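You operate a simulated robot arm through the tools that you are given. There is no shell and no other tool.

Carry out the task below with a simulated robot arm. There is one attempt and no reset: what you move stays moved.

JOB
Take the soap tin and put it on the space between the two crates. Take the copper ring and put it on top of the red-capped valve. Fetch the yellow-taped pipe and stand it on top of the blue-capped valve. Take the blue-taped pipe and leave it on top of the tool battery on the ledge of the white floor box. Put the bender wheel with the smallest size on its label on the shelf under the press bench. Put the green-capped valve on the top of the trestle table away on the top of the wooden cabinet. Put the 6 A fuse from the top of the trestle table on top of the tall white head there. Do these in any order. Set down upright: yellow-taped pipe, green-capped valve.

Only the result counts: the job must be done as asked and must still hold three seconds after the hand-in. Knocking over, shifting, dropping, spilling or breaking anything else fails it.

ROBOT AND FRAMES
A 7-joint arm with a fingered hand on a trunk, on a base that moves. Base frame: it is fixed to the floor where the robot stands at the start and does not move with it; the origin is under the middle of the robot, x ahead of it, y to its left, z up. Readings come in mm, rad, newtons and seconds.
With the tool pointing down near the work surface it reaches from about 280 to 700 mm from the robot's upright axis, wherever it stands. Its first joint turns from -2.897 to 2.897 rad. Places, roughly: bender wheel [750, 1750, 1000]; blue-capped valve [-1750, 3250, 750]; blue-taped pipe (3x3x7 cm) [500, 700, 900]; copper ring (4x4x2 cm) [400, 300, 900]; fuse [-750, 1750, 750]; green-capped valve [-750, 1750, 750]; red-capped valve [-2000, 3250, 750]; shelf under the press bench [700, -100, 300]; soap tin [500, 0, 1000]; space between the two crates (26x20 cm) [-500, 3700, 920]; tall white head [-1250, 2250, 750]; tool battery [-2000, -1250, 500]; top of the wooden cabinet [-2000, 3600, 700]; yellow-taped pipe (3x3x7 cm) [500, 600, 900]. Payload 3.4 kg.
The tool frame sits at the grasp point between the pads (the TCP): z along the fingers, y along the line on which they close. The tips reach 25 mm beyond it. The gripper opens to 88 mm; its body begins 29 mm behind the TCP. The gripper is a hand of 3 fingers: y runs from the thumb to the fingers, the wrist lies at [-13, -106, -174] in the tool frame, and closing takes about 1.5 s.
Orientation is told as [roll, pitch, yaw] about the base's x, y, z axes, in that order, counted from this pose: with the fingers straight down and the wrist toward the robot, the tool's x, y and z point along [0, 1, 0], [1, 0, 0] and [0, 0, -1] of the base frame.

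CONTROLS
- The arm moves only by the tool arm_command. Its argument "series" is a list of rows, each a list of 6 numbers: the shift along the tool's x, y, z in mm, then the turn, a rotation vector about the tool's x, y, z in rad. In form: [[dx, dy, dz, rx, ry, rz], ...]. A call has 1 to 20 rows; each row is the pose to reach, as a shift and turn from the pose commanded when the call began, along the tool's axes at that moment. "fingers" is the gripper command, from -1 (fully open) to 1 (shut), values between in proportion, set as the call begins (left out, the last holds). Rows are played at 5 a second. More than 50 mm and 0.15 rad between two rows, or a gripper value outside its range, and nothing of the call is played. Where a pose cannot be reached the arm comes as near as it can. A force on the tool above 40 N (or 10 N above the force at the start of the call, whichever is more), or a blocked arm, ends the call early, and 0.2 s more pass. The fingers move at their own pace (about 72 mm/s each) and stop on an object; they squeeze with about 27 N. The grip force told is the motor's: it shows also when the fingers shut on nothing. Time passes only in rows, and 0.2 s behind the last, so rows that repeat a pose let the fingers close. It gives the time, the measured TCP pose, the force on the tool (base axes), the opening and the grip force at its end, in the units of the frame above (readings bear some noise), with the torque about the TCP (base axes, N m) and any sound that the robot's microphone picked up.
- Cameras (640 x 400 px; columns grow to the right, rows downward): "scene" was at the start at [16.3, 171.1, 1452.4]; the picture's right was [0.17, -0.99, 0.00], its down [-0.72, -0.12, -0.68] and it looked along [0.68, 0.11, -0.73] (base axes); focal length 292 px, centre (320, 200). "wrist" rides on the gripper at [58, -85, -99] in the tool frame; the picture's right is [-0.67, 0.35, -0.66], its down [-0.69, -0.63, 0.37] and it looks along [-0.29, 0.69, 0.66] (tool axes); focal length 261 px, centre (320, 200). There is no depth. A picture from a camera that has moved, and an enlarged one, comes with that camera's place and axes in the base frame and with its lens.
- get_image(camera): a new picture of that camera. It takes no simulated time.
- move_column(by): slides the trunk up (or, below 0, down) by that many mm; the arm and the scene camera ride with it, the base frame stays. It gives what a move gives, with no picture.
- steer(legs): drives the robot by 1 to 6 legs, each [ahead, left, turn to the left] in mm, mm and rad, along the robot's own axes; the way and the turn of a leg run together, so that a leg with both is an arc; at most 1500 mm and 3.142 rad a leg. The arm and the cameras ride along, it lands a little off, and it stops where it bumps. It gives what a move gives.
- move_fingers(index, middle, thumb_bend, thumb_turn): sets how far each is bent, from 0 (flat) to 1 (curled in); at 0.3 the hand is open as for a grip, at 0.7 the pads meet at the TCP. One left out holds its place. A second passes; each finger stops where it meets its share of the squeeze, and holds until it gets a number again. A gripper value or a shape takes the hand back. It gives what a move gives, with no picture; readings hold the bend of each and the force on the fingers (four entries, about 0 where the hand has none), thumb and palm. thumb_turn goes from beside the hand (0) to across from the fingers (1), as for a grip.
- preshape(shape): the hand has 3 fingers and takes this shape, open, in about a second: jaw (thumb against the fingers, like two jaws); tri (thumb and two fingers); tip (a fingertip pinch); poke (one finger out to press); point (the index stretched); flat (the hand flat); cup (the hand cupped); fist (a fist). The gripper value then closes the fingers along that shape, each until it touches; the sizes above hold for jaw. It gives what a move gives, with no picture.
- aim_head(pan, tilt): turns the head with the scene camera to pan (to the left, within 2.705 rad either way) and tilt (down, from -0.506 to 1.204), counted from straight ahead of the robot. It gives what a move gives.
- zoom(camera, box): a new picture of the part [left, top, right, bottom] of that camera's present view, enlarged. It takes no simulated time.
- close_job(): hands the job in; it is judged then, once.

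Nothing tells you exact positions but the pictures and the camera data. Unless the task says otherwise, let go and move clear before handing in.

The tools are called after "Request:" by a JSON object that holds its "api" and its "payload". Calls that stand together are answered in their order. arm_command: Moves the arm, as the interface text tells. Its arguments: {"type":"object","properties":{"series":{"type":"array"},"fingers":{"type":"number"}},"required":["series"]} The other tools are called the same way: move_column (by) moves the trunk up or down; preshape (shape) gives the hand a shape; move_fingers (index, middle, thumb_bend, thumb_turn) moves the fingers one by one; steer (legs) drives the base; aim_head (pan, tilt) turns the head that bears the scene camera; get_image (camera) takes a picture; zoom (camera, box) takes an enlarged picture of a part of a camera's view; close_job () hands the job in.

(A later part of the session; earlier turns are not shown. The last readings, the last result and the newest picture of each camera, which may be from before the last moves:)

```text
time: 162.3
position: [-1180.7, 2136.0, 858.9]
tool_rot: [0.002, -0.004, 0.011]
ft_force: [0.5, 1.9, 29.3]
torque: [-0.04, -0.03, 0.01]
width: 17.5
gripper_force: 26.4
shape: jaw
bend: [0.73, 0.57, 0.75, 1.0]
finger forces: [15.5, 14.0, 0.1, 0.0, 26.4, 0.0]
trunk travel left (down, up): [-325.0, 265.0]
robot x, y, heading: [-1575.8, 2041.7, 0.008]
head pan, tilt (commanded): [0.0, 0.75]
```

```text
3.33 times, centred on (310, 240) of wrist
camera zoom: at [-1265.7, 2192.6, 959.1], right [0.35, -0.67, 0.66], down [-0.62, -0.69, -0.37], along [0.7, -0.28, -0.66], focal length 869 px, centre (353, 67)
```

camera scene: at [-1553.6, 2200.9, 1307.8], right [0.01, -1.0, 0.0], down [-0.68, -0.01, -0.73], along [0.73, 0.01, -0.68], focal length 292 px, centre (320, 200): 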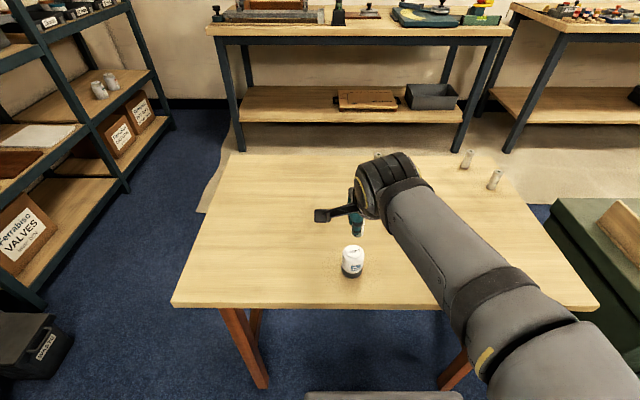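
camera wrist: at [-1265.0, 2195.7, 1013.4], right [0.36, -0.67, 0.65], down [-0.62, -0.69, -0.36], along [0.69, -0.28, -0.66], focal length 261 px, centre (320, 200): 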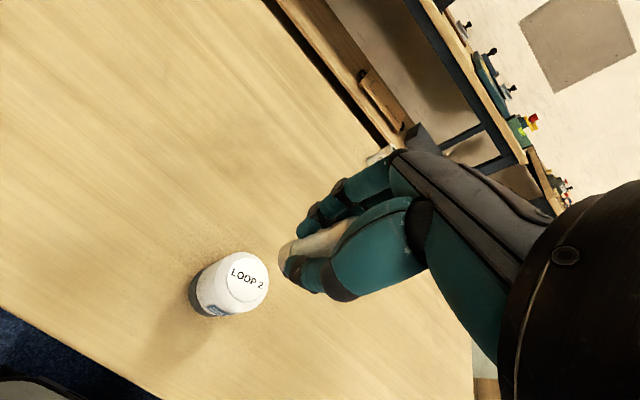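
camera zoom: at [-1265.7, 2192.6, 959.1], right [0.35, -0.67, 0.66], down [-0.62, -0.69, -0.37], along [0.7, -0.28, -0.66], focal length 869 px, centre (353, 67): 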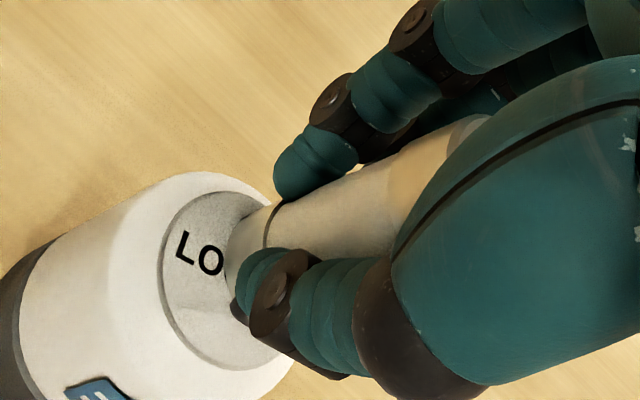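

Contact was a bit earlier than expected, and the fuse sits ~9 mm off the disc centre. I'll raise, shift, and lower again gently.

Request:
{"api": "arm_command", "payload": {"series": [[0, 0, -6, 0, 0, 0], [0, 0, -12, 0, 0, 0], [2, -4, -12, 0, 0, 0], [5, -8, -12, 0, 0, 0], [5, -8, -12, 0, 0, 0]]}}

Request:
{"api": "zoom", "payload": {"camera": "scene", "box": [335, 215, 375, 265]}}

Request:
{"api": "zoom", "payload": {"camera": "wrist", "box": [250, 180, 370, 300]}}

```text
time: 163.5
position: [-1189.6, 2141.2, 868.8]
tool_rot: [0.0, 0.006, 0.01]
ft_force: [0.4, 0.4, -0.6]
torque: [0.0, -0.02, 0.01]
width: 16.6
gripper_force: 26.6
shape: jaw
bend: [0.73, 0.57, 0.75, 1.0]
finger forces: [11.9, 10.8, 0.0, 0.0, 19.6, 0.0]
trunk travel left (down, up): [-325.0, 265.0]
robot x, y, heading: [-1571.0, 2044.3, 0.013]
head pan, tilt (commanded): [0.0, 0.75]
```

```text
8.00 times, centred on (355, 240) of scene
camera zoom: at [-1553.5, 2200.9, 1307.8], right [0.01, -1.0, 0.0], down [-0.68, -0.01, -0.73], along [0.73, 0.01, -0.68], focal length 2334 px, centre (40, -120)
```

zoom: 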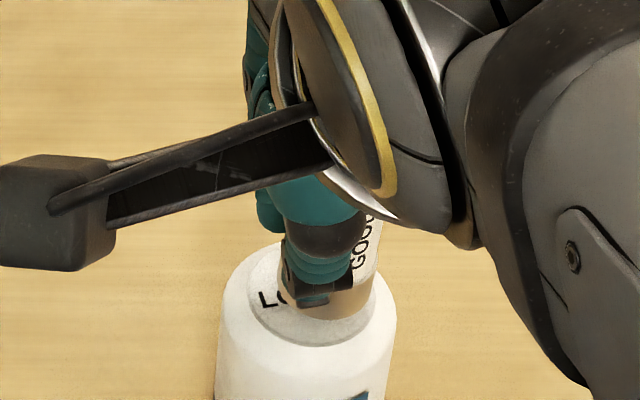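

```text
3.33 times, centred on (310, 240) of wrist
camera zoom: at [-1273.2, 2196.8, 968.9], right [0.36, -0.67, 0.65], down [-0.63, -0.69, -0.36], along [0.69, -0.28, -0.66], focal length 869 px, centre (353, 67)
```

zoom: 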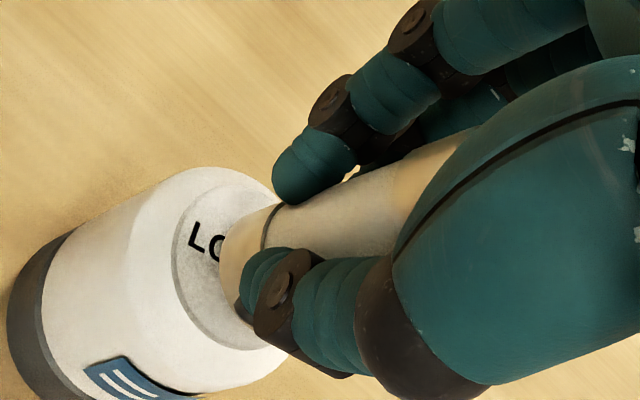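

Request:
{"api": "arm_command", "payload": {"series": [[3, 0, 3, 0, 0, 0], [3, 0, 5, 0, 0, 0], [3, 0, 6.5, 0, 0, 0], [3, 0, 6.5, 0, 0, 0]]}}

Request:
{"api": "arm_command", "payload": {"series": [[0, 0, 1.5, 0, 0, 0], [0, 0, 1.5, 0, 0, 0]]}}

```text
time: 164.5
position: [-1190.5, 2143.7, 862.3]
tool_rot: [0.002, 0.005, 0.009]
ft_force: [-0.3, 0.9, 1.6]
torque: [-0.02, -0.03, 0.01]
width: 16.6
gripper_force: 26.1
shape: jaw
bend: [0.73, 0.57, 0.75, 1.0]
finger forces: [12.0, 10.8, 0.2, 0.1, 20.1, 0.0]
trunk travel left (down, up): [-325.0, 265.0]
robot x, y, heading: [-1572.6, 2042.4, 0.013]
head pan, tilt (commanded): [0.0, 0.75]
```

```text
time: 165.1
position: [-1190.1, 2144.1, 861.1]
tool_rot: [0.0, 0.004, 0.009]
ft_force: [-0.3, 0.9, 7.3]
torque: [-0.01, -0.07, 0.04]
width: 17.0
gripper_force: 26.9
shape: jaw
bend: [0.73, 0.57, 0.75, 1.0]
finger forces: [12.5, 11.5, 0.1, 0.0, 21.6, 0.0]
trunk travel left (down, up): [-325.0, 265.0]
robot x, y, heading: [-1572.7, 2044.3, 0.013]
head pan, tilt (commanded): [0.0, 0.75]
```

Request:
{"api": "zoom", "payload": {"camera": "scene", "box": [335, 215, 375, 265]}}

Request:
{"api": "zoom", "payload": {"camera": "wrist", "box": [250, 180, 370, 300]}}

```text
8.00 times, centred on (355, 240) of scene
camera zoom: at [-1554.0, 2201.0, 1307.9], right [0.01, -1.0, 0.0], down [-0.68, -0.01, -0.73], along [0.73, 0.01, -0.68], focal length 2334 px, centre (40, -120)
```

zoom: 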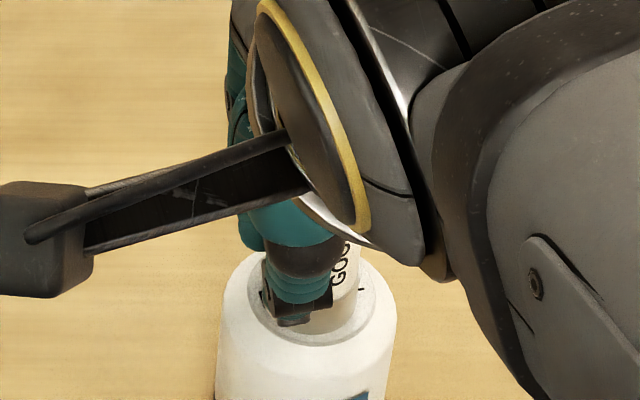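

```text
3.33 times, centred on (310, 240) of wrist
camera zoom: at [-1273.5, 2200.9, 961.3], right [0.36, -0.67, 0.65], down [-0.62, -0.69, -0.36], along [0.69, -0.28, -0.66], focal length 869 px, centre (353, 67)
```

zoom: 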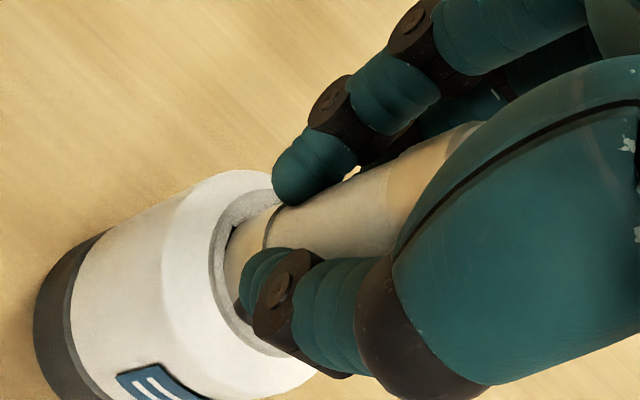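

Now centred with ~7 N contact. Releasing.

Request:
{"api": "arm_command", "payload": {"series": [[0, 0, -0.5, 0, 0, 0], [0, 0, -0.5, 0, 0, 0], [0, 0, -0.5, 0, 0, 0], [0, 0, -0.5, 0, 0, 0], [0, 0, -0.5, 0, 0, 0], [0, 0, -0.5, 0, 0, 0], [0, 0, -0.5, 0, 0, 0]], "fingers": -0.6}}

Request:
{"api": "zoom", "payload": {"camera": "wrist", "box": [200, 140, 440, 360]}}

Request:
{"api": "zoom", "payload": {"camera": "scene", "box": [310, 180, 410, 290]}}

```text
time: 166.7
position: [-1189.8, 2142.7, 862.1]
tool_rot: [-0.001, 0.005, 0.009]
ft_force: [-0.3, 0.5, -0.9]
torque: [0.03, -0.01, 0.01]
width: 70.3
gripper_force: 0.1
shape: jaw
bend: [0.27, 0.34, 0.49, 0.99]
finger forces: [0.0, 0.0, 0.1, 0.0, 0.1, 0.0]
trunk travel left (down, up): [-325.0, 265.0]
robot x, y, heading: [-1572.7, 2041.7, 0.013]
head pan, tilt (commanded): [0.0, 0.75]
```

```text
1.82 times, centred on (320, 250) of wrist
camera zoom: at [-1273.1, 2200.6, 961.7], right [0.36, -0.67, 0.65], down [-0.62, -0.69, -0.36], along [0.69, -0.28, -0.66], focal length 474 px, centre (320, 109)
```

zoom: 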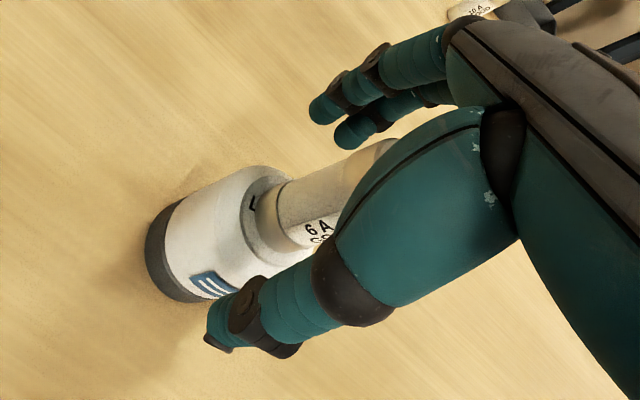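

```text
3.64 times, centred on (360, 235) of scene
camera zoom: at [-1553.5, 2200.9, 1307.8], right [0.01, -1.0, 0.0], down [-0.68, -0.01, -0.73], along [0.73, 0.01, -0.68], focal length 1061 px, centre (174, 73)
```

zoom: 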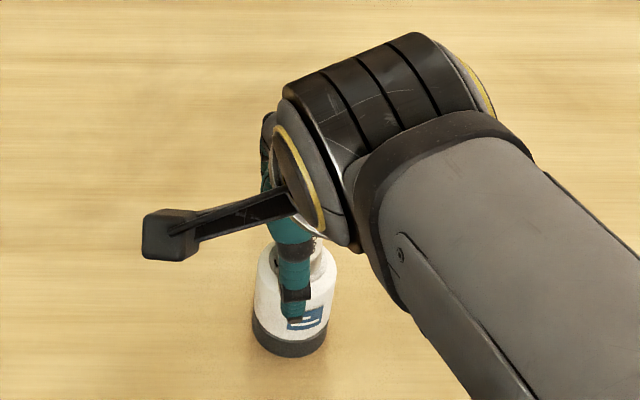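

Fuse stands on the white head. I'll lift straight up and check.

Request:
{"api": "arm_command", "payload": {"series": [[0, 0, -6, 0, 0, 0], [0, 0, -15, 0, 0, 0], [0, 0, -30, 0, 0, 0], [0, 0, -60, 0, 0, 0], [0, 0, -100, 0, 0, 0], [0, 0, -140, 0, 0, 0], [0, 0, -180, 0, 0, 0]]}}

Request:
{"api": "get_image", "payload": {"camera": "wrist"}}

Request:
{"api": "get_image", "payload": {"camera": "scene"}}

```text
time: 168.3
position: [-1189.7, 2143.7, 1040.7]
tool_rot: [-0.002, 0.005, 0.008]
ft_force: [0.1, 0.9, -0.1]
torque: [-0.01, 0.02, -0.01]
width: 70.3
gripper_force: 0.1
shape: jaw
bend: [0.27, 0.34, 0.49, 0.99]
finger forces: [0.1, 0.1, 0.0, 0.0, 0.0, 0.0]
trunk travel left (down, up): [-325.0, 265.0]
robot x, y, heading: [-1573.1, 2044.8, 0.014]
head pan, tilt (commanded): [0.0, 0.75]
```

```text
taken
camera wrist: at [-1272.7, 2201.0, 1140.7], right [0.36, -0.67, 0.65], down [-0.62, -0.69, -0.36], along [0.69, -0.28, -0.66], focal length 261 px, centre (320, 200)
```

wrist: 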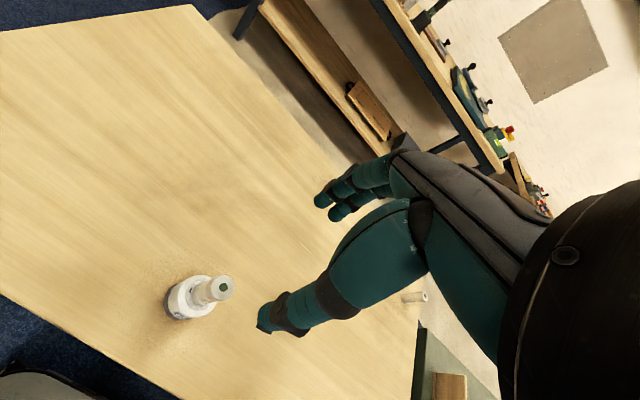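

```text
taken
camera scene: at [-1553.5, 2200.9, 1307.8], right [0.01, -1.0, 0.0], down [-0.68, -0.01, -0.73], along [0.73, 0.01, -0.68], focal length 292 px, centre (320, 200)
```

scene: 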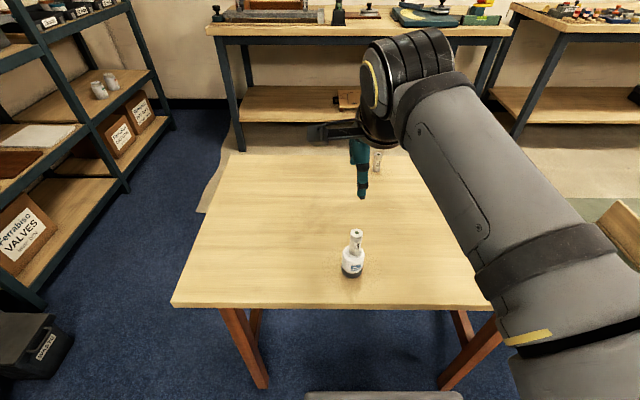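

The fuse task is done. Next the bender wheel: I'll drive around the north of the trestle to the bender bench.

Request:
{"api": "steer", "payload": {"legs": [[0, 870, -0.012], [1350, 0, 0], [0, -1000, 0]]}}

Request:
{"api": "move_column", "payload": {"by": 150}}

Request:
{"api": "aim_head", "payload": {"pan": 0.0, "tilt": 0.7}}

Request:
{"api": "get_image", "payload": {"camera": "scene"}}

```text
time: 183.9
position: [165.3, 2033.0, 1039.8]
tool_rot: [-0.001, 0.005, -0.002]
ft_force: [0.0, -0.1, 0.2]
torque: [0.0, 0.0, 0.0]
width: 70.1
gripper_force: 0.1
shape: jaw
bend: [0.27, 0.34, 0.49, 0.99]
finger forces: [0.1, 0.0, 0.1, 0.0, 0.0, 0.0]
trunk travel left (down, up): [-325.0, 265.0]
robot x, y, heading: [-219.1, 1935.7, 0.005]
head pan, tilt (commanded): [0.0, 0.75]
```

```text
time: 185.7
position: [165.9, 2031.9, 1189.4]
tool_rot: [0.0, 0.005, -0.002]
ft_force: [0.4, -0.2, -0.3]
torque: [0.01, 0.0, -0.02]
width: 70.2
gripper_force: 0.0
shape: jaw
bend: [0.27, 0.34, 0.49, 0.99]
finger forces: [0.1, 0.1, 0.1, 0.0, 0.0, 0.0]
trunk travel left (down, up): [-475.0, 115.0]
robot x, y, heading: [-221.0, 1936.5, -0.001]
head pan, tilt (commanded): [0.0, 0.75]
```

```text
time: 186.3
position: [165.0, 2032.9, 1190.2]
tool_rot: [-0.001, 0.004, 0.0]
ft_force: [-0.7, -0.7, 1.1]
torque: [0.03, 0.0, 0.04]
width: 70.4
gripper_force: 0.3
shape: jaw
bend: [0.27, 0.34, 0.49, 0.99]
finger forces: [0.0, 0.1, 0.1, 0.0, 0.0, 0.0]
trunk travel left (down, up): [-475.0, 115.0]
robot x, y, heading: [-220.5, 1936.0, -0.005]
head pan, tilt (commanded): [0.0, 0.7]
```

```text
taken
camera scene: at [-197.1, 2093.0, 1462.1], right [0.0, -1.0, 0.0], down [-0.64, 0.0, -0.76], along [0.76, 0.0, -0.64], focal length 292 px, centre (320, 200)
```

scene: 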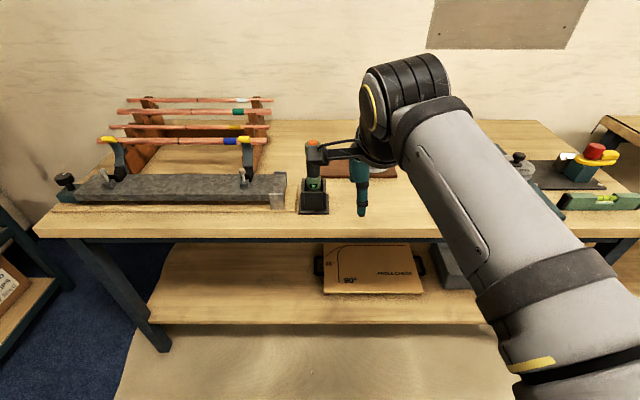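

Request:
{"api": "steer", "payload": {"legs": [[0, -420, 0]]}}

Request:
{"api": "aim_head", "payload": {"pan": 0.15, "tilt": 0.75}}

Request:
{"api": "get_image", "payload": {"camera": "scene"}}

Request:
{"api": "get_image", "payload": {"camera": "wrist"}}

```text
time: 188.9
position: [165.1, 1605.4, 1190.0]
tool_rot: [0.001, 0.006, 0.0]
ft_force: [-1.0, 0.2, -0.2]
torque: [-0.01, -0.01, 0.0]
width: 70.2
gripper_force: 0.0
shape: jaw
bend: [0.27, 0.34, 0.49, 0.99]
finger forces: [0.0, 0.0, 0.1, 0.1, 0.0, 0.1]
trunk travel left (down, up): [-475.0, 115.0]
robot x, y, heading: [-217.5, 1508.2, -0.0]
head pan, tilt (commanded): [0.0, 0.7]
```

```text
time: 189.6
position: [164.2, 1605.8, 1189.7]
tool_rot: [0.0, 0.006, -0.001]
ft_force: [0.7, -0.3, -0.2]
torque: [-0.01, 0.01, -0.02]
width: 70.0
gripper_force: 0.1
shape: jaw
bend: [0.27, 0.34, 0.49, 0.99]
finger forces: [0.1, 0.0, 0.0, 0.0, 0.0, 0.0]
trunk travel left (down, up): [-475.0, 115.0]
robot x, y, heading: [-220.0, 1506.7, 0.003]
head pan, tilt (commanded): [0.15, 0.75]
```

```text
taken
camera scene: at [-200.0, 1679.5, 1457.9], right [0.15, -0.99, 0.0], down [-0.67, -0.1, -0.73], along [0.72, 0.11, -0.68], focal length 292 px, centre (320, 200)
```

scene: 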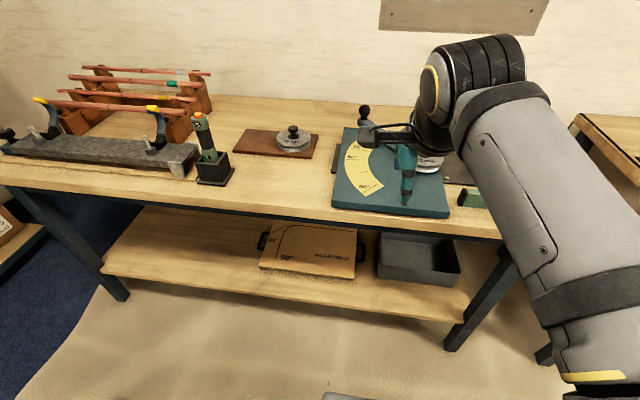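

```text
taken
camera wrist: at [81.7, 1664.5, 1290.4], right [0.35, -0.67, 0.65], down [-0.63, -0.68, -0.36], along [0.69, -0.29, -0.66], focal length 261 px, centre (320, 200)
```

wrist: 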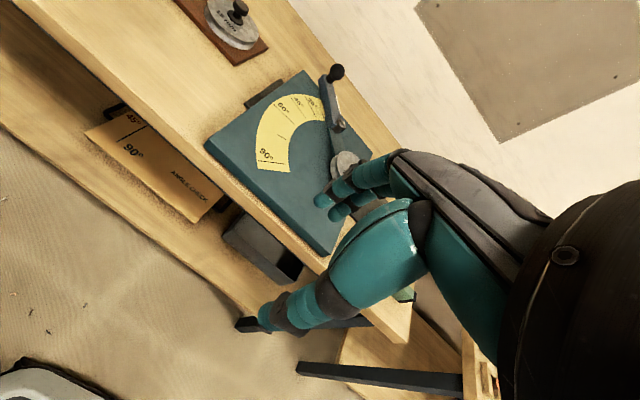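

Request:
{"api": "zoom", "payload": {"camera": "scene", "box": [220, 110, 330, 170]}}

Request:
{"api": "zoom", "payload": {"camera": "wrist", "box": [170, 0, 290, 80]}}

Request:
{"api": "steer", "payload": {"legs": [[0, -250, 0]]}}

Request:
{"api": "aim_head", "payload": {"pan": 0.3, "tilt": 0.75}}

Request:
{"api": "get_image", "payload": {"camera": "scene"}}

```text
5.82 times, centred on (275, 140) of scene
camera zoom: at [-200.0, 1679.5, 1457.9], right [0.15, -0.99, 0.0], down [-0.67, -0.1, -0.73], along [0.72, 0.11, -0.68], focal length 1698 px, centre (582, 549)
```

zoom: 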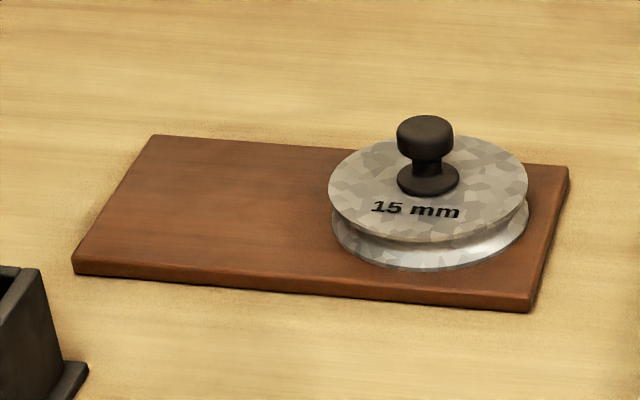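

```text
5.00 times, centred on (230, 40) of wrist
camera zoom: at [81.7, 1664.5, 1290.4], right [0.35, -0.67, 0.65], down [-0.63, -0.68, -0.36], along [0.69, -0.29, -0.66], focal length 1303 px, centre (770, 1000)
```

zoom: 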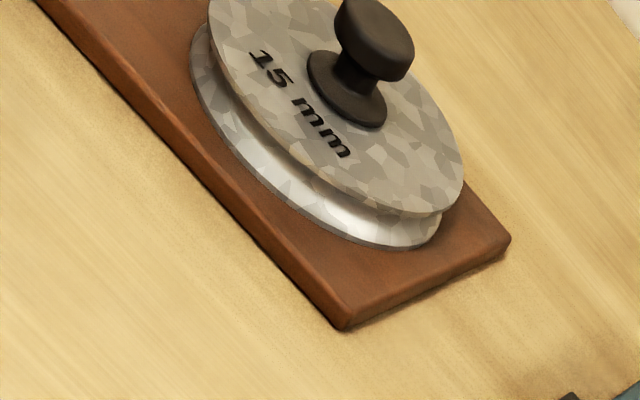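

```text
time: 191.4
position: [164.0, 1359.8, 1190.5]
tool_rot: [0.0, 0.005, 0.005]
ft_force: [0.4, 0.1, 0.3]
torque: [0.06, -0.02, -0.04]
width: 70.3
gripper_force: 0.0
shape: jaw
bend: [0.27, 0.34, 0.49, 0.99]
finger forces: [0.0, 0.0, 0.1, 0.0, 0.0, 0.0]
trunk travel left (down, up): [-475.0, 115.0]
robot x, y, heading: [-217.7, 1262.7, 0.004]
head pan, tilt (commanded): [0.15, 0.75]
```

```text
time: 192.2
position: [165.2, 1361.3, 1189.9]
tool_rot: [-0.001, 0.005, 0.004]
ft_force: [-0.1, -0.1, -0.1]
torque: [0.0, 0.0, 0.01]
width: 70.2
gripper_force: 0.1
shape: jaw
bend: [0.27, 0.34, 0.49, 0.99]
finger forces: [0.1, 0.1, 0.1, 0.0, 0.1, 0.0]
trunk travel left (down, up): [-475.0, 115.0]
robot x, y, heading: [-219.3, 1262.2, 0.003]
head pan, tilt (commanded): [0.3, 0.75]
```

```text
taken
camera scene: at [-203.2, 1443.6, 1457.8], right [0.3, -0.95, 0.0], down [-0.65, -0.21, -0.73], along [0.7, 0.22, -0.68], focal length 292 px, centre (320, 200)
```

scene: 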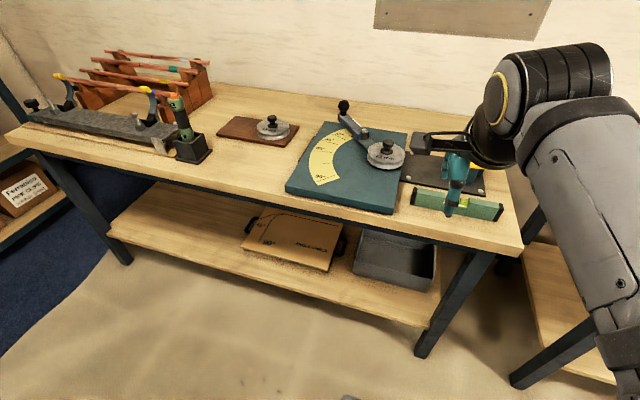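

Request:
{"api": "zoom", "payload": {"camera": "scene", "box": [330, 90, 430, 190]}}

Request:
{"api": "zoom", "payload": {"camera": "scene", "box": [360, 130, 420, 180]}}

```text
4.00 times, centred on (380, 140) of scene
camera zoom: at [-203.2, 1443.6, 1457.8], right [0.3, -0.95, 0.0], down [-0.65, -0.21, -0.73], along [0.7, 0.22, -0.68], focal length 1167 px, centre (80, 440)
```

zoom: 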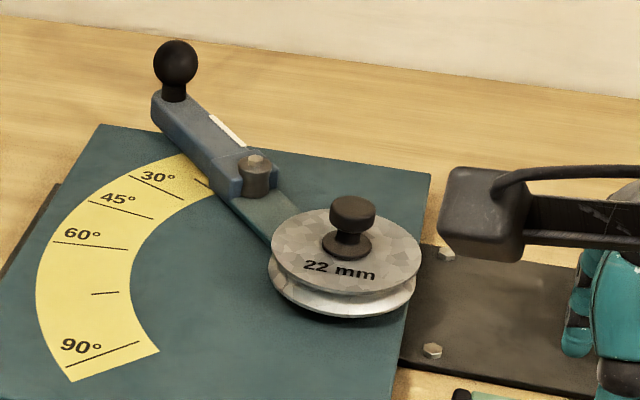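

```text
8.00 times, centred on (390, 155) of scene
camera zoom: at [-203.2, 1443.6, 1457.8], right [0.3, -0.95, 0.0], down [-0.65, -0.21, -0.73], along [0.7, 0.22, -0.68], focal length 2334 px, centre (-240, 560)
```

zoom: 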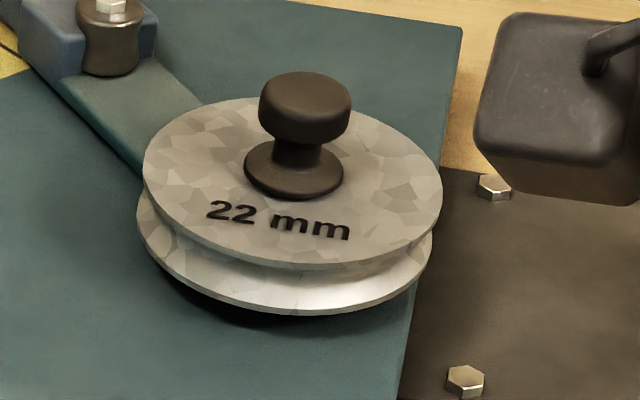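

The spare wheel on the brown mat reads 15 mm (the mounted one is 22 mm), so 15 mm is the smallest. I'll drive over to it.

Request:
{"api": "steer", "payload": {"legs": [[0, 540, 0], [200, 0, 0]]}}

Request:
{"api": "aim_head", "payload": {"pan": 0.0, "tilt": 0.8}}

Request:
{"api": "get_image", "payload": {"camera": "scene"}}

Request:
{"api": "get_image", "payload": {"camera": "wrist"}}

```text
time: 196.5
position: [368.1, 1906.0, 1190.3]
tool_rot: [0.0, 0.004, -0.011]
ft_force: [-1.0, 1.0, -0.1]
torque: [-0.01, 0.04, -0.03]
width: 69.9
gripper_force: 0.1
shape: jaw
bend: [0.27, 0.34, 0.49, 0.99]
finger forces: [0.0, 0.0, 0.0, 0.0, 0.1, 0.0]
trunk travel left (down, up): [-475.0, 115.0]
robot x, y, heading: [-20.9, 1815.9, -0.006]
head pan, tilt (commanded): [0.3, 0.75]
```

```text
time: 197.3
position: [367.5, 1907.4, 1189.0]
tool_rot: [0.001, 0.007, -0.013]
ft_force: [0.1, 0.5, 0.6]
torque: [0.03, -0.01, -0.03]
width: 70.3
gripper_force: 0.0
shape: jaw
bend: [0.27, 0.34, 0.49, 0.99]
finger forces: [0.0, 0.0, 0.1, 0.0, 0.1, 0.0]
trunk travel left (down, up): [-475.0, 115.0]
robot x, y, heading: [-20.6, 1815.6, -0.006]
head pan, tilt (commanded): [0.0, 0.799]
```

```text
taken
camera scene: at [1.7, 1972.3, 1453.9], right [-0.01, -1.0, 0.0], down [-0.72, 0.01, -0.7], along [0.7, -0.01, -0.72], focal length 292 px, centre (320, 200)
```

scene: 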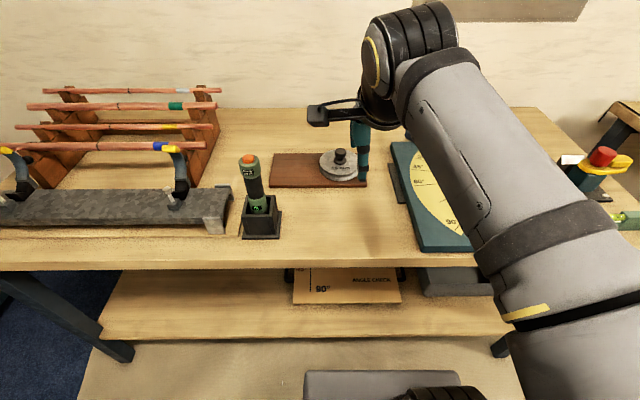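

```text
taken
camera wrist: at [284.7, 1966.3, 1290.4], right [0.34, -0.67, 0.65], down [-0.64, -0.68, -0.36], along [0.69, -0.29, -0.66], focal length 261 px, centre (320, 200)
```

wrist: 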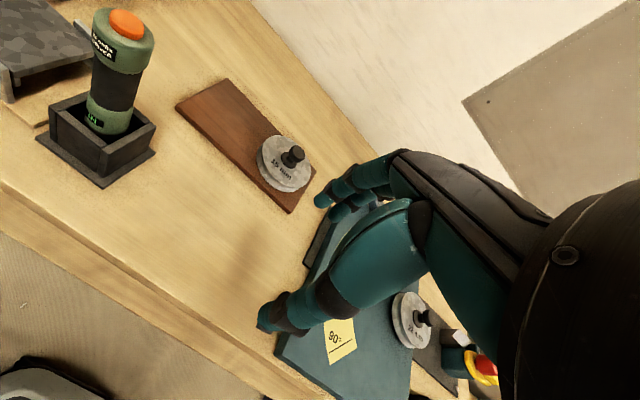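

Request:
{"api": "steer", "payload": {"legs": [[60, 0, 0.008]]}}

Request:
{"api": "arm_command", "payload": {"series": [[0, 40, 20, 0, 0, 0], [0, 80, 40, 0, 0, 0], [0, 120, 60, 0, 0, 0], [0, 155, 80, 0, 0, 0], [0, 155, 100, 0, 0, 0], [0, 155, 100, 0, 0, 0]], "fingers": -1}}

Request:
{"api": "get_image", "payload": {"camera": "scene"}}

Request:
{"api": "get_image", "payload": {"camera": "wrist"}}

```text
time: 198.3
position: [428.3, 1910.3, 1189.6]
tool_rot: [0.001, 0.005, -0.005]
ft_force: [1.0, -0.4, -0.8]
torque: [0.0, -0.02, -0.02]
width: 70.2
gripper_force: 0.0
shape: jaw
bend: [0.27, 0.34, 0.49, 0.99]
finger forces: [0.0, 0.0, 0.0, 0.0, 0.0, 0.1]
trunk travel left (down, up): [-475.0, 115.0]
robot x, y, heading: [40.3, 1814.0, -0.008]
head pan, tilt (commanded): [0.0, 0.799]
```

```text
time: 199.7
position: [581.5, 1908.7, 1088.8]
tool_rot: [-0.001, 0.003, -0.005]
ft_force: [-0.3, -0.8, -0.1]
torque: [0.0, 0.0, 0.01]
width: 87.4
gripper_force: 0.0
shape: jaw
bend: [0.3, 0.3, 0.3, 0.98]
finger forces: [0.1, 0.1, 0.1, 0.0, 0.0, 0.0]
trunk travel left (down, up): [-475.0, 115.0]
robot x, y, heading: [41.3, 1813.8, -0.002]
head pan, tilt (commanded): [0.0, 0.799]
```

```text
taken
camera scene: at [60.8, 1971.9, 1453.9], right [0.0, -1.0, 0.0], down [-0.72, 0.0, -0.7], along [0.7, 0.0, -0.72], focal length 292 px, centre (320, 200)
```

scene: 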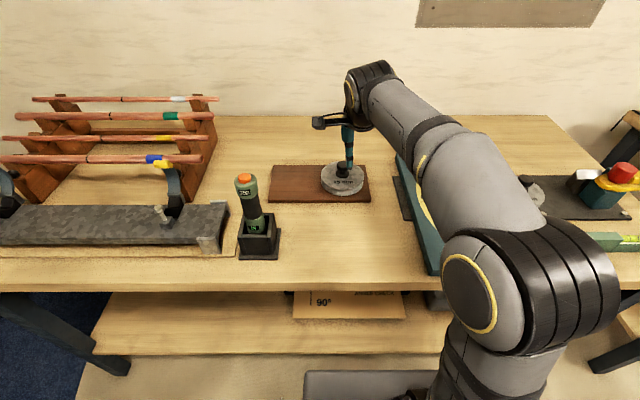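

```text
taken
camera wrist: at [497.9, 1967.6, 1189.4], right [0.35, -0.67, 0.65], down [-0.63, -0.68, -0.36], along [0.69, -0.29, -0.66], focal length 261 px, centre (320, 200)
```

wrist: 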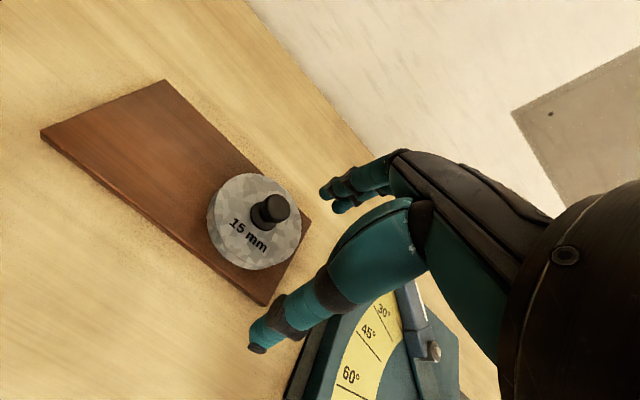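

Request:
{"api": "zoom", "payload": {"camera": "scene", "box": [300, 140, 390, 210]}}

Request:
{"api": "zoom", "payload": {"camera": "wrist", "box": [190, 160, 330, 290]}}

```text
5.71 times, centred on (345, 175) of scene
camera zoom: at [60.8, 1971.9, 1453.9], right [0.0, -1.0, 0.0], down [-0.72, 0.0, -0.7], along [0.7, 0.0, -0.72], focal length 1667 px, centre (177, 343)
```

zoom: 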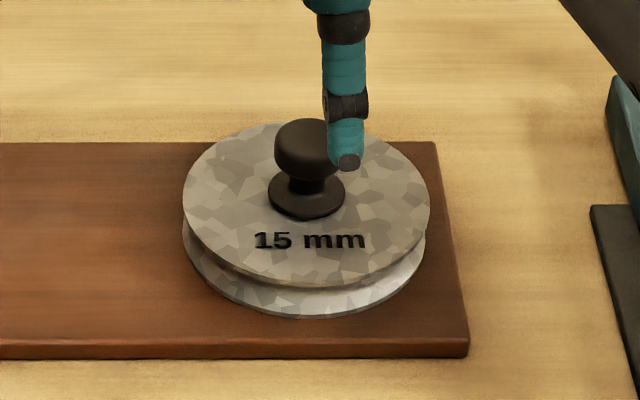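

```text
3.08 times, centred on (260, 225) of wrist
camera zoom: at [497.9, 1967.6, 1189.4], right [0.35, -0.67, 0.65], down [-0.63, -0.68, -0.36], along [0.69, -0.29, -0.66], focal length 802 px, centre (505, 123)
```

zoom: 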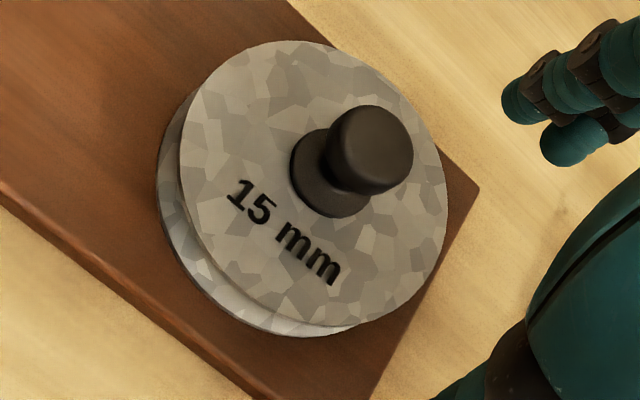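

The 15 mm wheel centre is at (681, 1908), wheel top z≈913, knob top z≈955. I'll go above the knob and check.

Request:
{"api": "arm_command", "payload": {"series": [[1, 40, 20, 0, 0, 0], [2, 80, 40, 0, 0, 0], [2, 99, 70, 0, 0, 0], [2, 99, 95, 0, 0, 0], [2, 99, 95, 0, 0, 0]]}}

Request:
{"api": "get_image", "payload": {"camera": "wrist"}}

Request:
{"api": "zoom", "payload": {"camera": "scene", "box": [280, 80, 420, 220]}}

```text
time: 200.9
position: [680.8, 1911.2, 994.0]
tool_rot: [-0.003, 0.006, -0.004]
ft_force: [-0.3, 0.0, 0.4]
torque: [-0.01, -0.02, 0.0]
width: 87.9
gripper_force: 0.0
shape: jaw
bend: [0.3, 0.3, 0.3, 0.98]
finger forces: [0.0, 0.1, 0.0, 0.1, 0.0, 0.0]
trunk travel left (down, up): [-475.0, 115.0]
robot x, y, heading: [39.8, 1817.5, 0.001]
head pan, tilt (commanded): [0.0, 0.799]
```

```text
taken
camera wrist: at [597.0, 1969.1, 1094.7], right [0.35, -0.67, 0.65], down [-0.63, -0.68, -0.36], along [0.69, -0.29, -0.66], focal length 261 px, centre (320, 200)
```

wrist: 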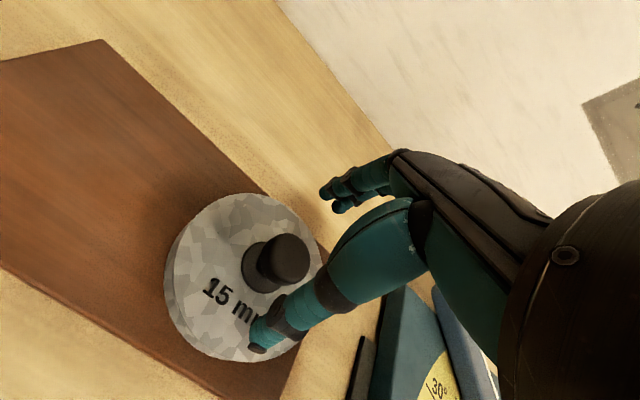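

```text
2.86 times, centred on (350, 150) of scene
camera zoom: at [60.9, 1971.9, 1453.8], right [0.0, -1.0, 0.0], down [-0.72, 0.0, -0.7], along [0.7, 0.0, -0.72], focal length 834 px, centre (234, 343)
```

zoom: 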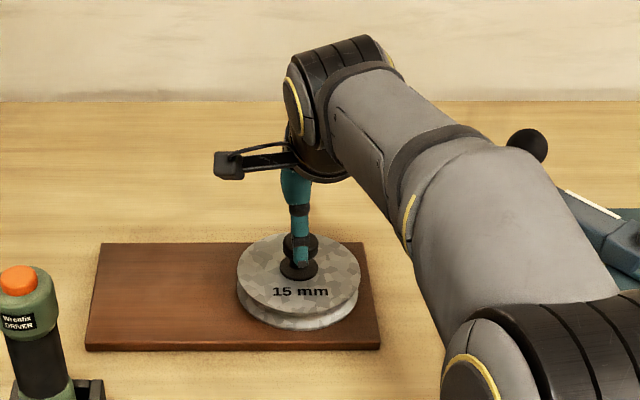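

Request:
{"api": "arm_command", "payload": {"series": [[0, 0, 12, 0, 0, 0], [0, 0, 24, 0, 0, 0], [0, 0, 36, 0, 0, 0], [0, 0, 44, 0, 0, 0], [0, 0, 49, 0, 0, 0], [0, 0, 49, 0, 0, 0]]}}

Request:
{"api": "zoom", "payload": {"camera": "wrist", "box": [160, 140, 440, 400]}}

```text
time: 202.3
position: [680.5, 1910.9, 945.1]
tool_rot: [0.001, 0.006, -0.008]
ft_force: [0.3, 0.4, 0.3]
torque: [-0.01, 0.0, -0.01]
width: 87.7
gripper_force: 0.0
shape: jaw
bend: [0.3, 0.3, 0.3, 0.98]
finger forces: [0.0, 0.0, 0.0, 0.1, 0.0, 0.1]
trunk travel left (down, up): [-475.0, 115.0]
robot x, y, heading: [44.2, 1811.7, -0.002]
head pan, tilt (commanded): [0.0, 0.799]
```

```text
1.54 times, centred on (300, 270) of wrist
camera zoom: at [596.7, 1969.0, 1044.8], right [0.35, -0.67, 0.65], down [-0.63, -0.68, -0.36], along [0.69, -0.29, -0.66], focal length 401 px, centre (351, 92)
```

zoom: 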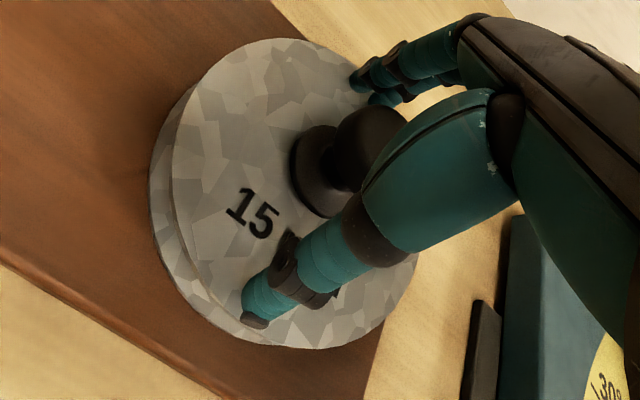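

Request:
{"api": "arm_command", "payload": {"series": [[0, 0, 0, 0, 0, 0], [0, 0, 0, 0, 0, 0], [0, 0, 0, 0, 0, 0], [0, 0, 0, 0, 0, 0], [0, 0, 0, 0, 0, 0], [0, 0, 0, 0, 0, 0], [0, 0, 0, 0, 0, 0], [0, 0, 0, 0, 0, 0]], "fingers": 1}}

Request:
{"api": "zoom", "payload": {"camera": "wrist", "box": [160, 140, 440, 400]}}

```text
time: 204.1
position: [680.1, 1910.2, 946.7]
tool_rot: [0.001, 0.001, -0.006]
ft_force: [6.8, 2.2, 18.3]
torque: [-0.03, -0.46, 0.03]
width: 25.1
gripper_force: 26.7
shape: jaw
bend: [0.74, 0.48, 0.77, 1.0]
finger forces: [18.7, 15.7, 0.0, 0.0, 27.4, 0.0]
trunk travel left (down, up): [-475.0, 115.0]
robot x, y, heading: [42.2, 1819.0, -0.006]
head pan, tilt (commanded): [0.0, 0.799]
```

```text
1.54 times, centred on (300, 270) of wrist
camera zoom: at [596.0, 1969.0, 1046.4], right [0.35, -0.67, 0.66], down [-0.63, -0.68, -0.37], along [0.69, -0.29, -0.66], focal length 401 px, centre (351, 92)
```

zoom: 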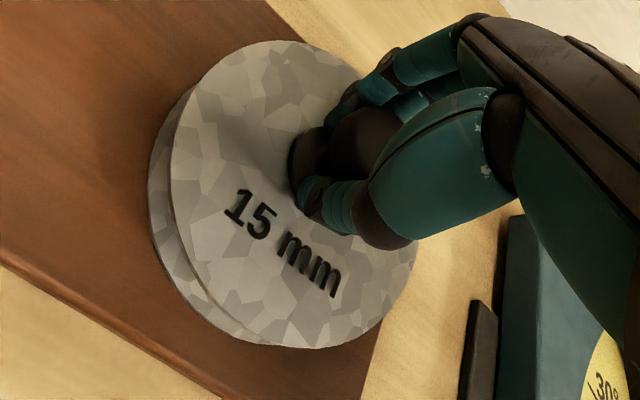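

Request:
{"api": "arm_command", "payload": {"series": [[0, 0, -3, 0, 0, 0], [0, 0, -6, 0, 0, 0], [0, 0, -10, 0, 0, 0], [0, 0, -15, 0, 0, 0], [0, 0, -15, 0, 0, 0]]}}

Request:
{"api": "zoom", "payload": {"camera": "wrist", "box": [160, 140, 440, 400]}}

Request:
{"api": "zoom", "payload": {"camera": "scene", "box": [280, 80, 420, 220]}}

```text
time: 205.3
position: [680.2, 1911.5, 959.3]
tool_rot: [-0.001, 0.009, -0.005]
ft_force: [-0.3, 0.5, -3.7]
torque: [0.0, 0.03, 0.01]
width: 23.4
gripper_force: 26.5
shape: jaw
bend: [0.74, 0.49, 0.76, 1.0]
finger forces: [13.8, 9.0, 0.0, 0.0, 23.5, 0.1]
trunk travel left (down, up): [-475.0, 115.0]
robot x, y, heading: [38.9, 1813.0, -0.002]
head pan, tilt (commanded): [0.0, 0.799]
```

```text
1.54 times, centred on (300, 270) of wrist
camera zoom: at [597.1, 1968.9, 1059.5], right [0.35, -0.67, 0.65], down [-0.64, -0.68, -0.36], along [0.69, -0.29, -0.66], focal length 401 px, centre (351, 92)
```

zoom: 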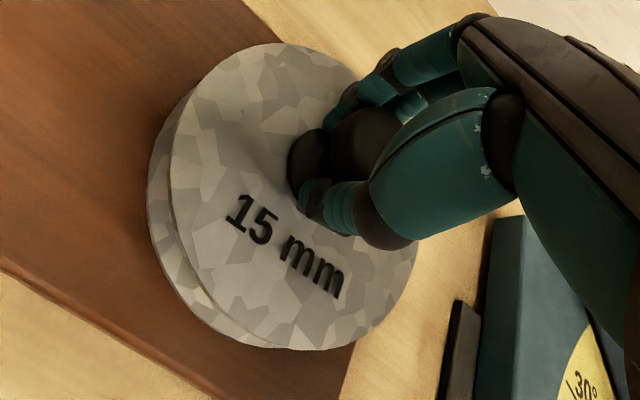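

```text
2.86 times, centred on (350, 150) of scene
camera zoom: at [61.3, 1972.0, 1453.8], right [0.0, -1.0, 0.0], down [-0.72, 0.0, -0.7], along [0.7, 0.0, -0.72], focal length 834 px, centre (234, 343)
```

zoom: 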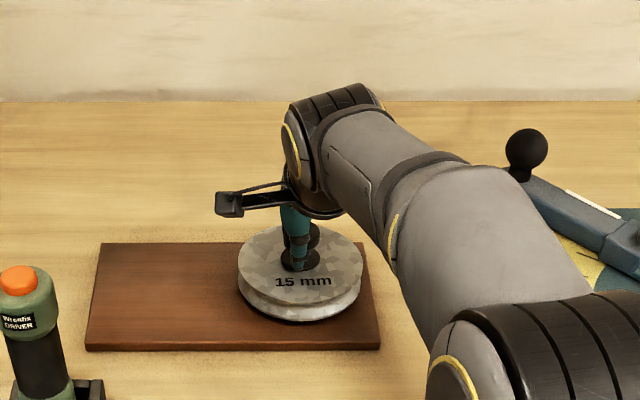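

The wheel is held by its knob (~0.4 kg). I'll lift, retract and drive to the press bench to look at its lower shelf.

Request:
{"api": "arm_command", "payload": {"series": [[0, 0, -40, 0, 0, 0], [0, 0, -80, 0, 0, 0], [0, 0, -120, 0, 0, 0], [0, -45, -150, 0, 0, 0], [0, -90, -170, 0, 0, 0], [0, -135, -180, 0, 0, 0], [0, -180, -180, 0, 0, 0], [0, -225, -180, 0, 0, 0], [0, -250, -180, 0, 0, 0]]}}

Request:
{"api": "steer", "payload": {"legs": [[-300, 0, 0], [0, -1450, 0], [0, -150, 0]]}}

Request:
{"api": "aim_head", "payload": {"pan": 0.0, "tilt": 0.75}}

Request:
{"api": "get_image", "payload": {"camera": "scene"}}

Request:
{"api": "get_image", "payload": {"camera": "wrist"}}

```text
refused: row 4 steps farther than a row can; nothing moved
```

```text
time: 209.3
position: [378.3, 1690.1, 959.5]
tool_rot: [0.012, 0.008, 0.006]
ft_force: [-0.1, -1.1, 0.5]
torque: [-0.03, -0.04, -0.02]
width: 17.5
gripper_force: 27.0
shape: jaw
bend: [0.76, 0.75, 0.84, 0.98]
finger forces: [0.0, 0.0, 0.0, 0.0, 0.8, 0.0]
trunk travel left (down, up): [-475.0, 115.0]
robot x, y, heading: [-257.5, 1587.1, -0.008]
head pan, tilt (commanded): [0.0, 0.799]
stopped in leg 2: the force on the tool passed its limit at 46 N (the readings are from after the stop); the commanded pose is now the measured one
```

```text
time: 209.9
position: [378.8, 1689.2, 957.7]
tool_rot: [0.011, 0.007, 0.004]
ft_force: [-0.6, -0.7, -1.4]
torque: [0.0, -0.02, -0.02]
width: 17.5
gripper_force: 27.1
shape: jaw
bend: [0.76, 0.75, 0.84, 0.98]
finger forces: [0.0, 0.0, 0.0, 0.0, 0.7, 0.0]
trunk travel left (down, up): [-475.0, 115.0]
robot x, y, heading: [-259.2, 1585.3, -0.005]
head pan, tilt (commanded): [0.0, 0.75]
```

```text
taken
camera scene: at [-236.8, 1742.3, 1457.8], right [-0.01, -1.0, 0.0], down [-0.68, 0.0, -0.73], along [0.73, -0.01, -0.68], focal length 292 px, centre (320, 200)
```

scene: 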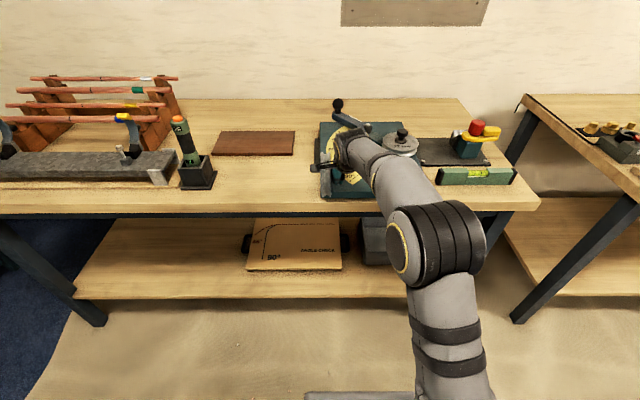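

```text
taken
camera wrist: at [294.8, 1745.4, 1060.1], right [0.36, -0.68, 0.65], down [-0.63, -0.68, -0.37], along [0.69, -0.27, -0.67], focal length 261 px, centre (320, 200)
```

wrist: 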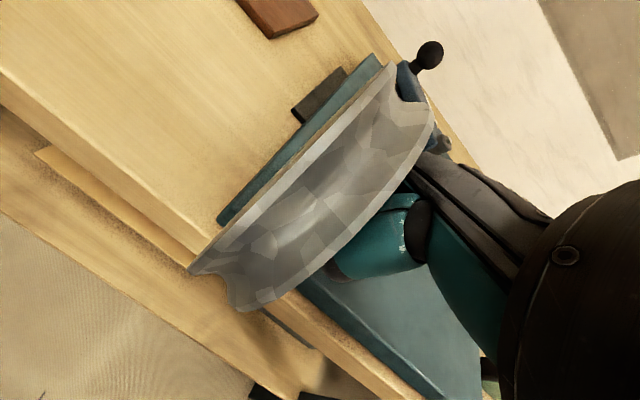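

My lift command was refused (step too long) and the drive went ahead at low height, so the wheel hit the bender plate. I'll stop and inspect carefully before moving anything.

Request:
{"api": "zoom", "payload": {"camera": "scene", "box": [290, 80, 450, 220]}}

Request:
{"api": "zoom", "payload": {"camera": "wrist", "box": [160, 20, 480, 340]}}

```text
2.86 times, centred on (370, 150) of scene
camera zoom: at [-236.8, 1742.3, 1457.8], right [-0.01, -1.0, 0.0], down [-0.68, 0.0, -0.73], along [0.73, -0.01, -0.68], focal length 834 px, centre (177, 343)
```

zoom: 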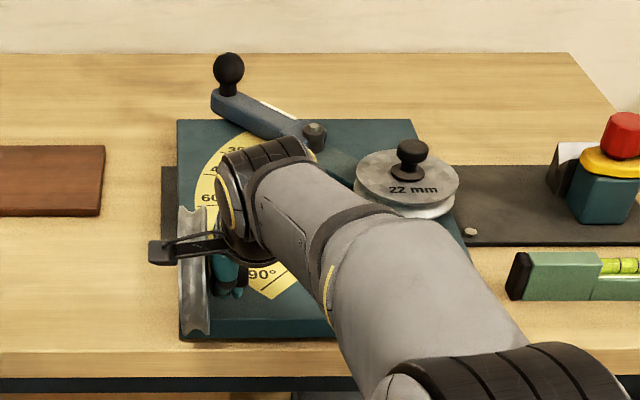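

```text
1.25 times, centred on (320, 180) of wrist
camera zoom: at [294.8, 1745.4, 1060.1], right [0.36, -0.68, 0.65], down [-0.63, -0.68, -0.37], along [0.69, -0.27, -0.67], focal length 326 px, centre (320, 225)
```

zoom: 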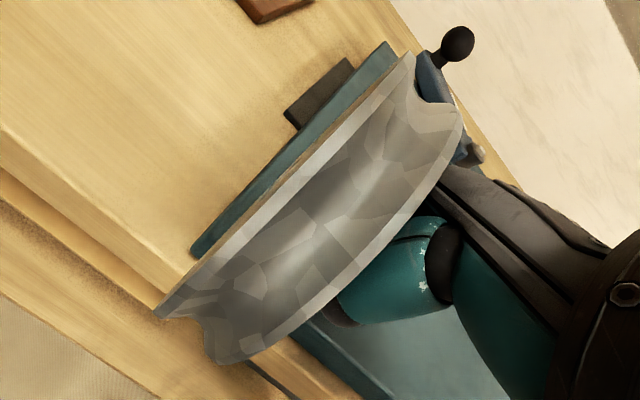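

Request:
{"api": "zoom", "payload": {"camera": "scene", "box": [325, 140, 375, 210]}}

Request:
{"api": "zoom", "payload": {"camera": "wrist", "box": [300, 100, 480, 320]}}

```text
5.71 times, centred on (350, 175) of scene
camera zoom: at [-236.8, 1742.3, 1457.8], right [-0.01, -1.0, 0.0], down [-0.68, 0.0, -0.73], along [0.73, -0.01, -0.68], focal length 1667 px, centre (149, 343)
```

zoom: 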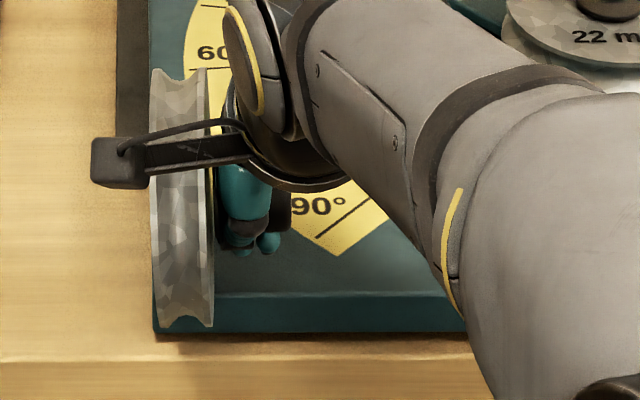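

```text
1.82 times, centred on (390, 210) of wrist
camera zoom: at [294.8, 1745.4, 1060.1], right [0.36, -0.68, 0.65], down [-0.63, -0.68, -0.37], along [0.69, -0.27, -0.67], focal length 474 px, centre (193, 182)
```

zoom: 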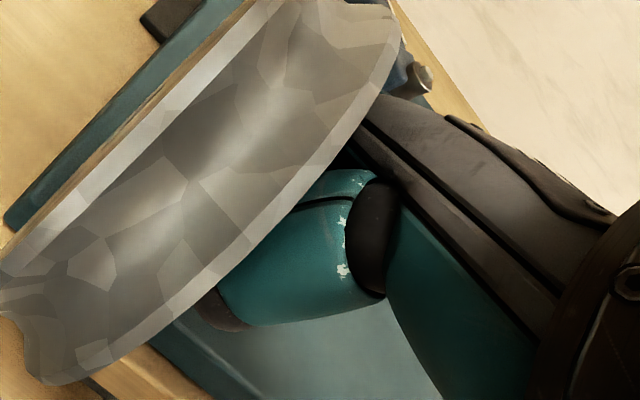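

The plate itself appears unmoved; the wheel is standing on edge on the plate's left margin with its knob caught inside my closed hand. I'll test gently with a 4 mm raise to see whether the knob is caged by the fingers.

Request:
{"api": "arm_command", "payload": {"series": [[0, 0, -2, 0, 0, 0], [0, 0, -4, 0, 0, 0], [0, 0, -4, 0, 0, 0]]}}

Request:
{"api": "zoom", "payload": {"camera": "scene", "box": [325, 140, 375, 210]}}

Request:
{"api": "zoom", "payload": {"camera": "wrist", "box": [160, 20, 480, 340]}}

```text
time: 210.8
position: [378.4, 1688.4, 961.7]
tool_rot: [0.011, 0.007, 0.006]
ft_force: [0.5, -0.2, -0.7]
torque: [-0.04, -0.02, -0.03]
width: 17.6
gripper_force: 27.0
shape: jaw
bend: [0.76, 0.75, 0.84, 0.98]
finger forces: [0.0, 0.0, 0.1, 0.0, 0.8, 0.0]
trunk travel left (down, up): [-475.0, 115.0]
robot x, y, heading: [-257.7, 1584.1, -0.01]
head pan, tilt (commanded): [0.0, 0.75]
```

```text
5.71 times, centred on (350, 175) of scene
camera zoom: at [-236.7, 1742.4, 1457.8], right [-0.01, -1.0, 0.0], down [-0.68, 0.0, -0.73], along [0.73, -0.01, -0.68], focal length 1667 px, centre (149, 343)
```

zoom: 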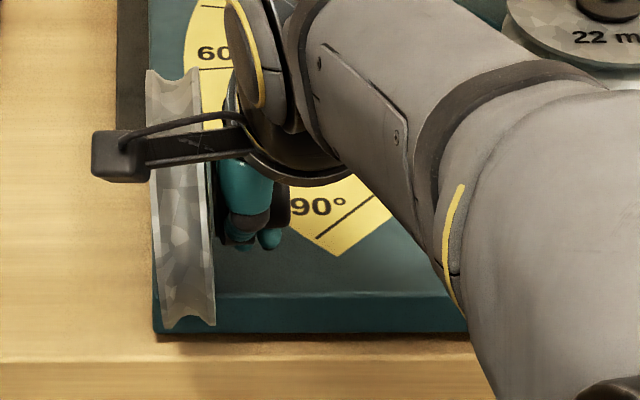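

```text
1.25 times, centred on (320, 180) of wrist
camera zoom: at [294.5, 1745.1, 1063.7], right [0.36, -0.68, 0.65], down [-0.63, -0.68, -0.37], along [0.69, -0.27, -0.67], focal length 326 px, centre (320, 225)
```

zoom: 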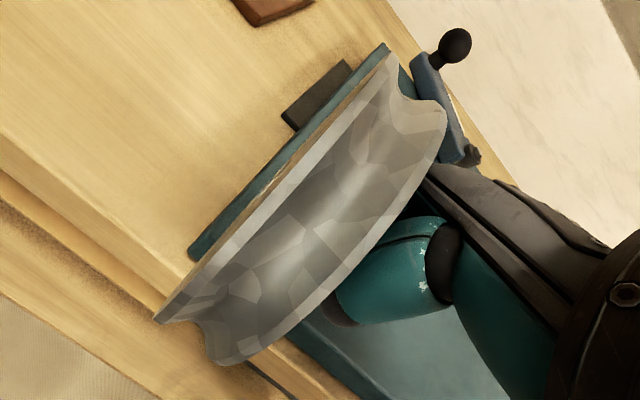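

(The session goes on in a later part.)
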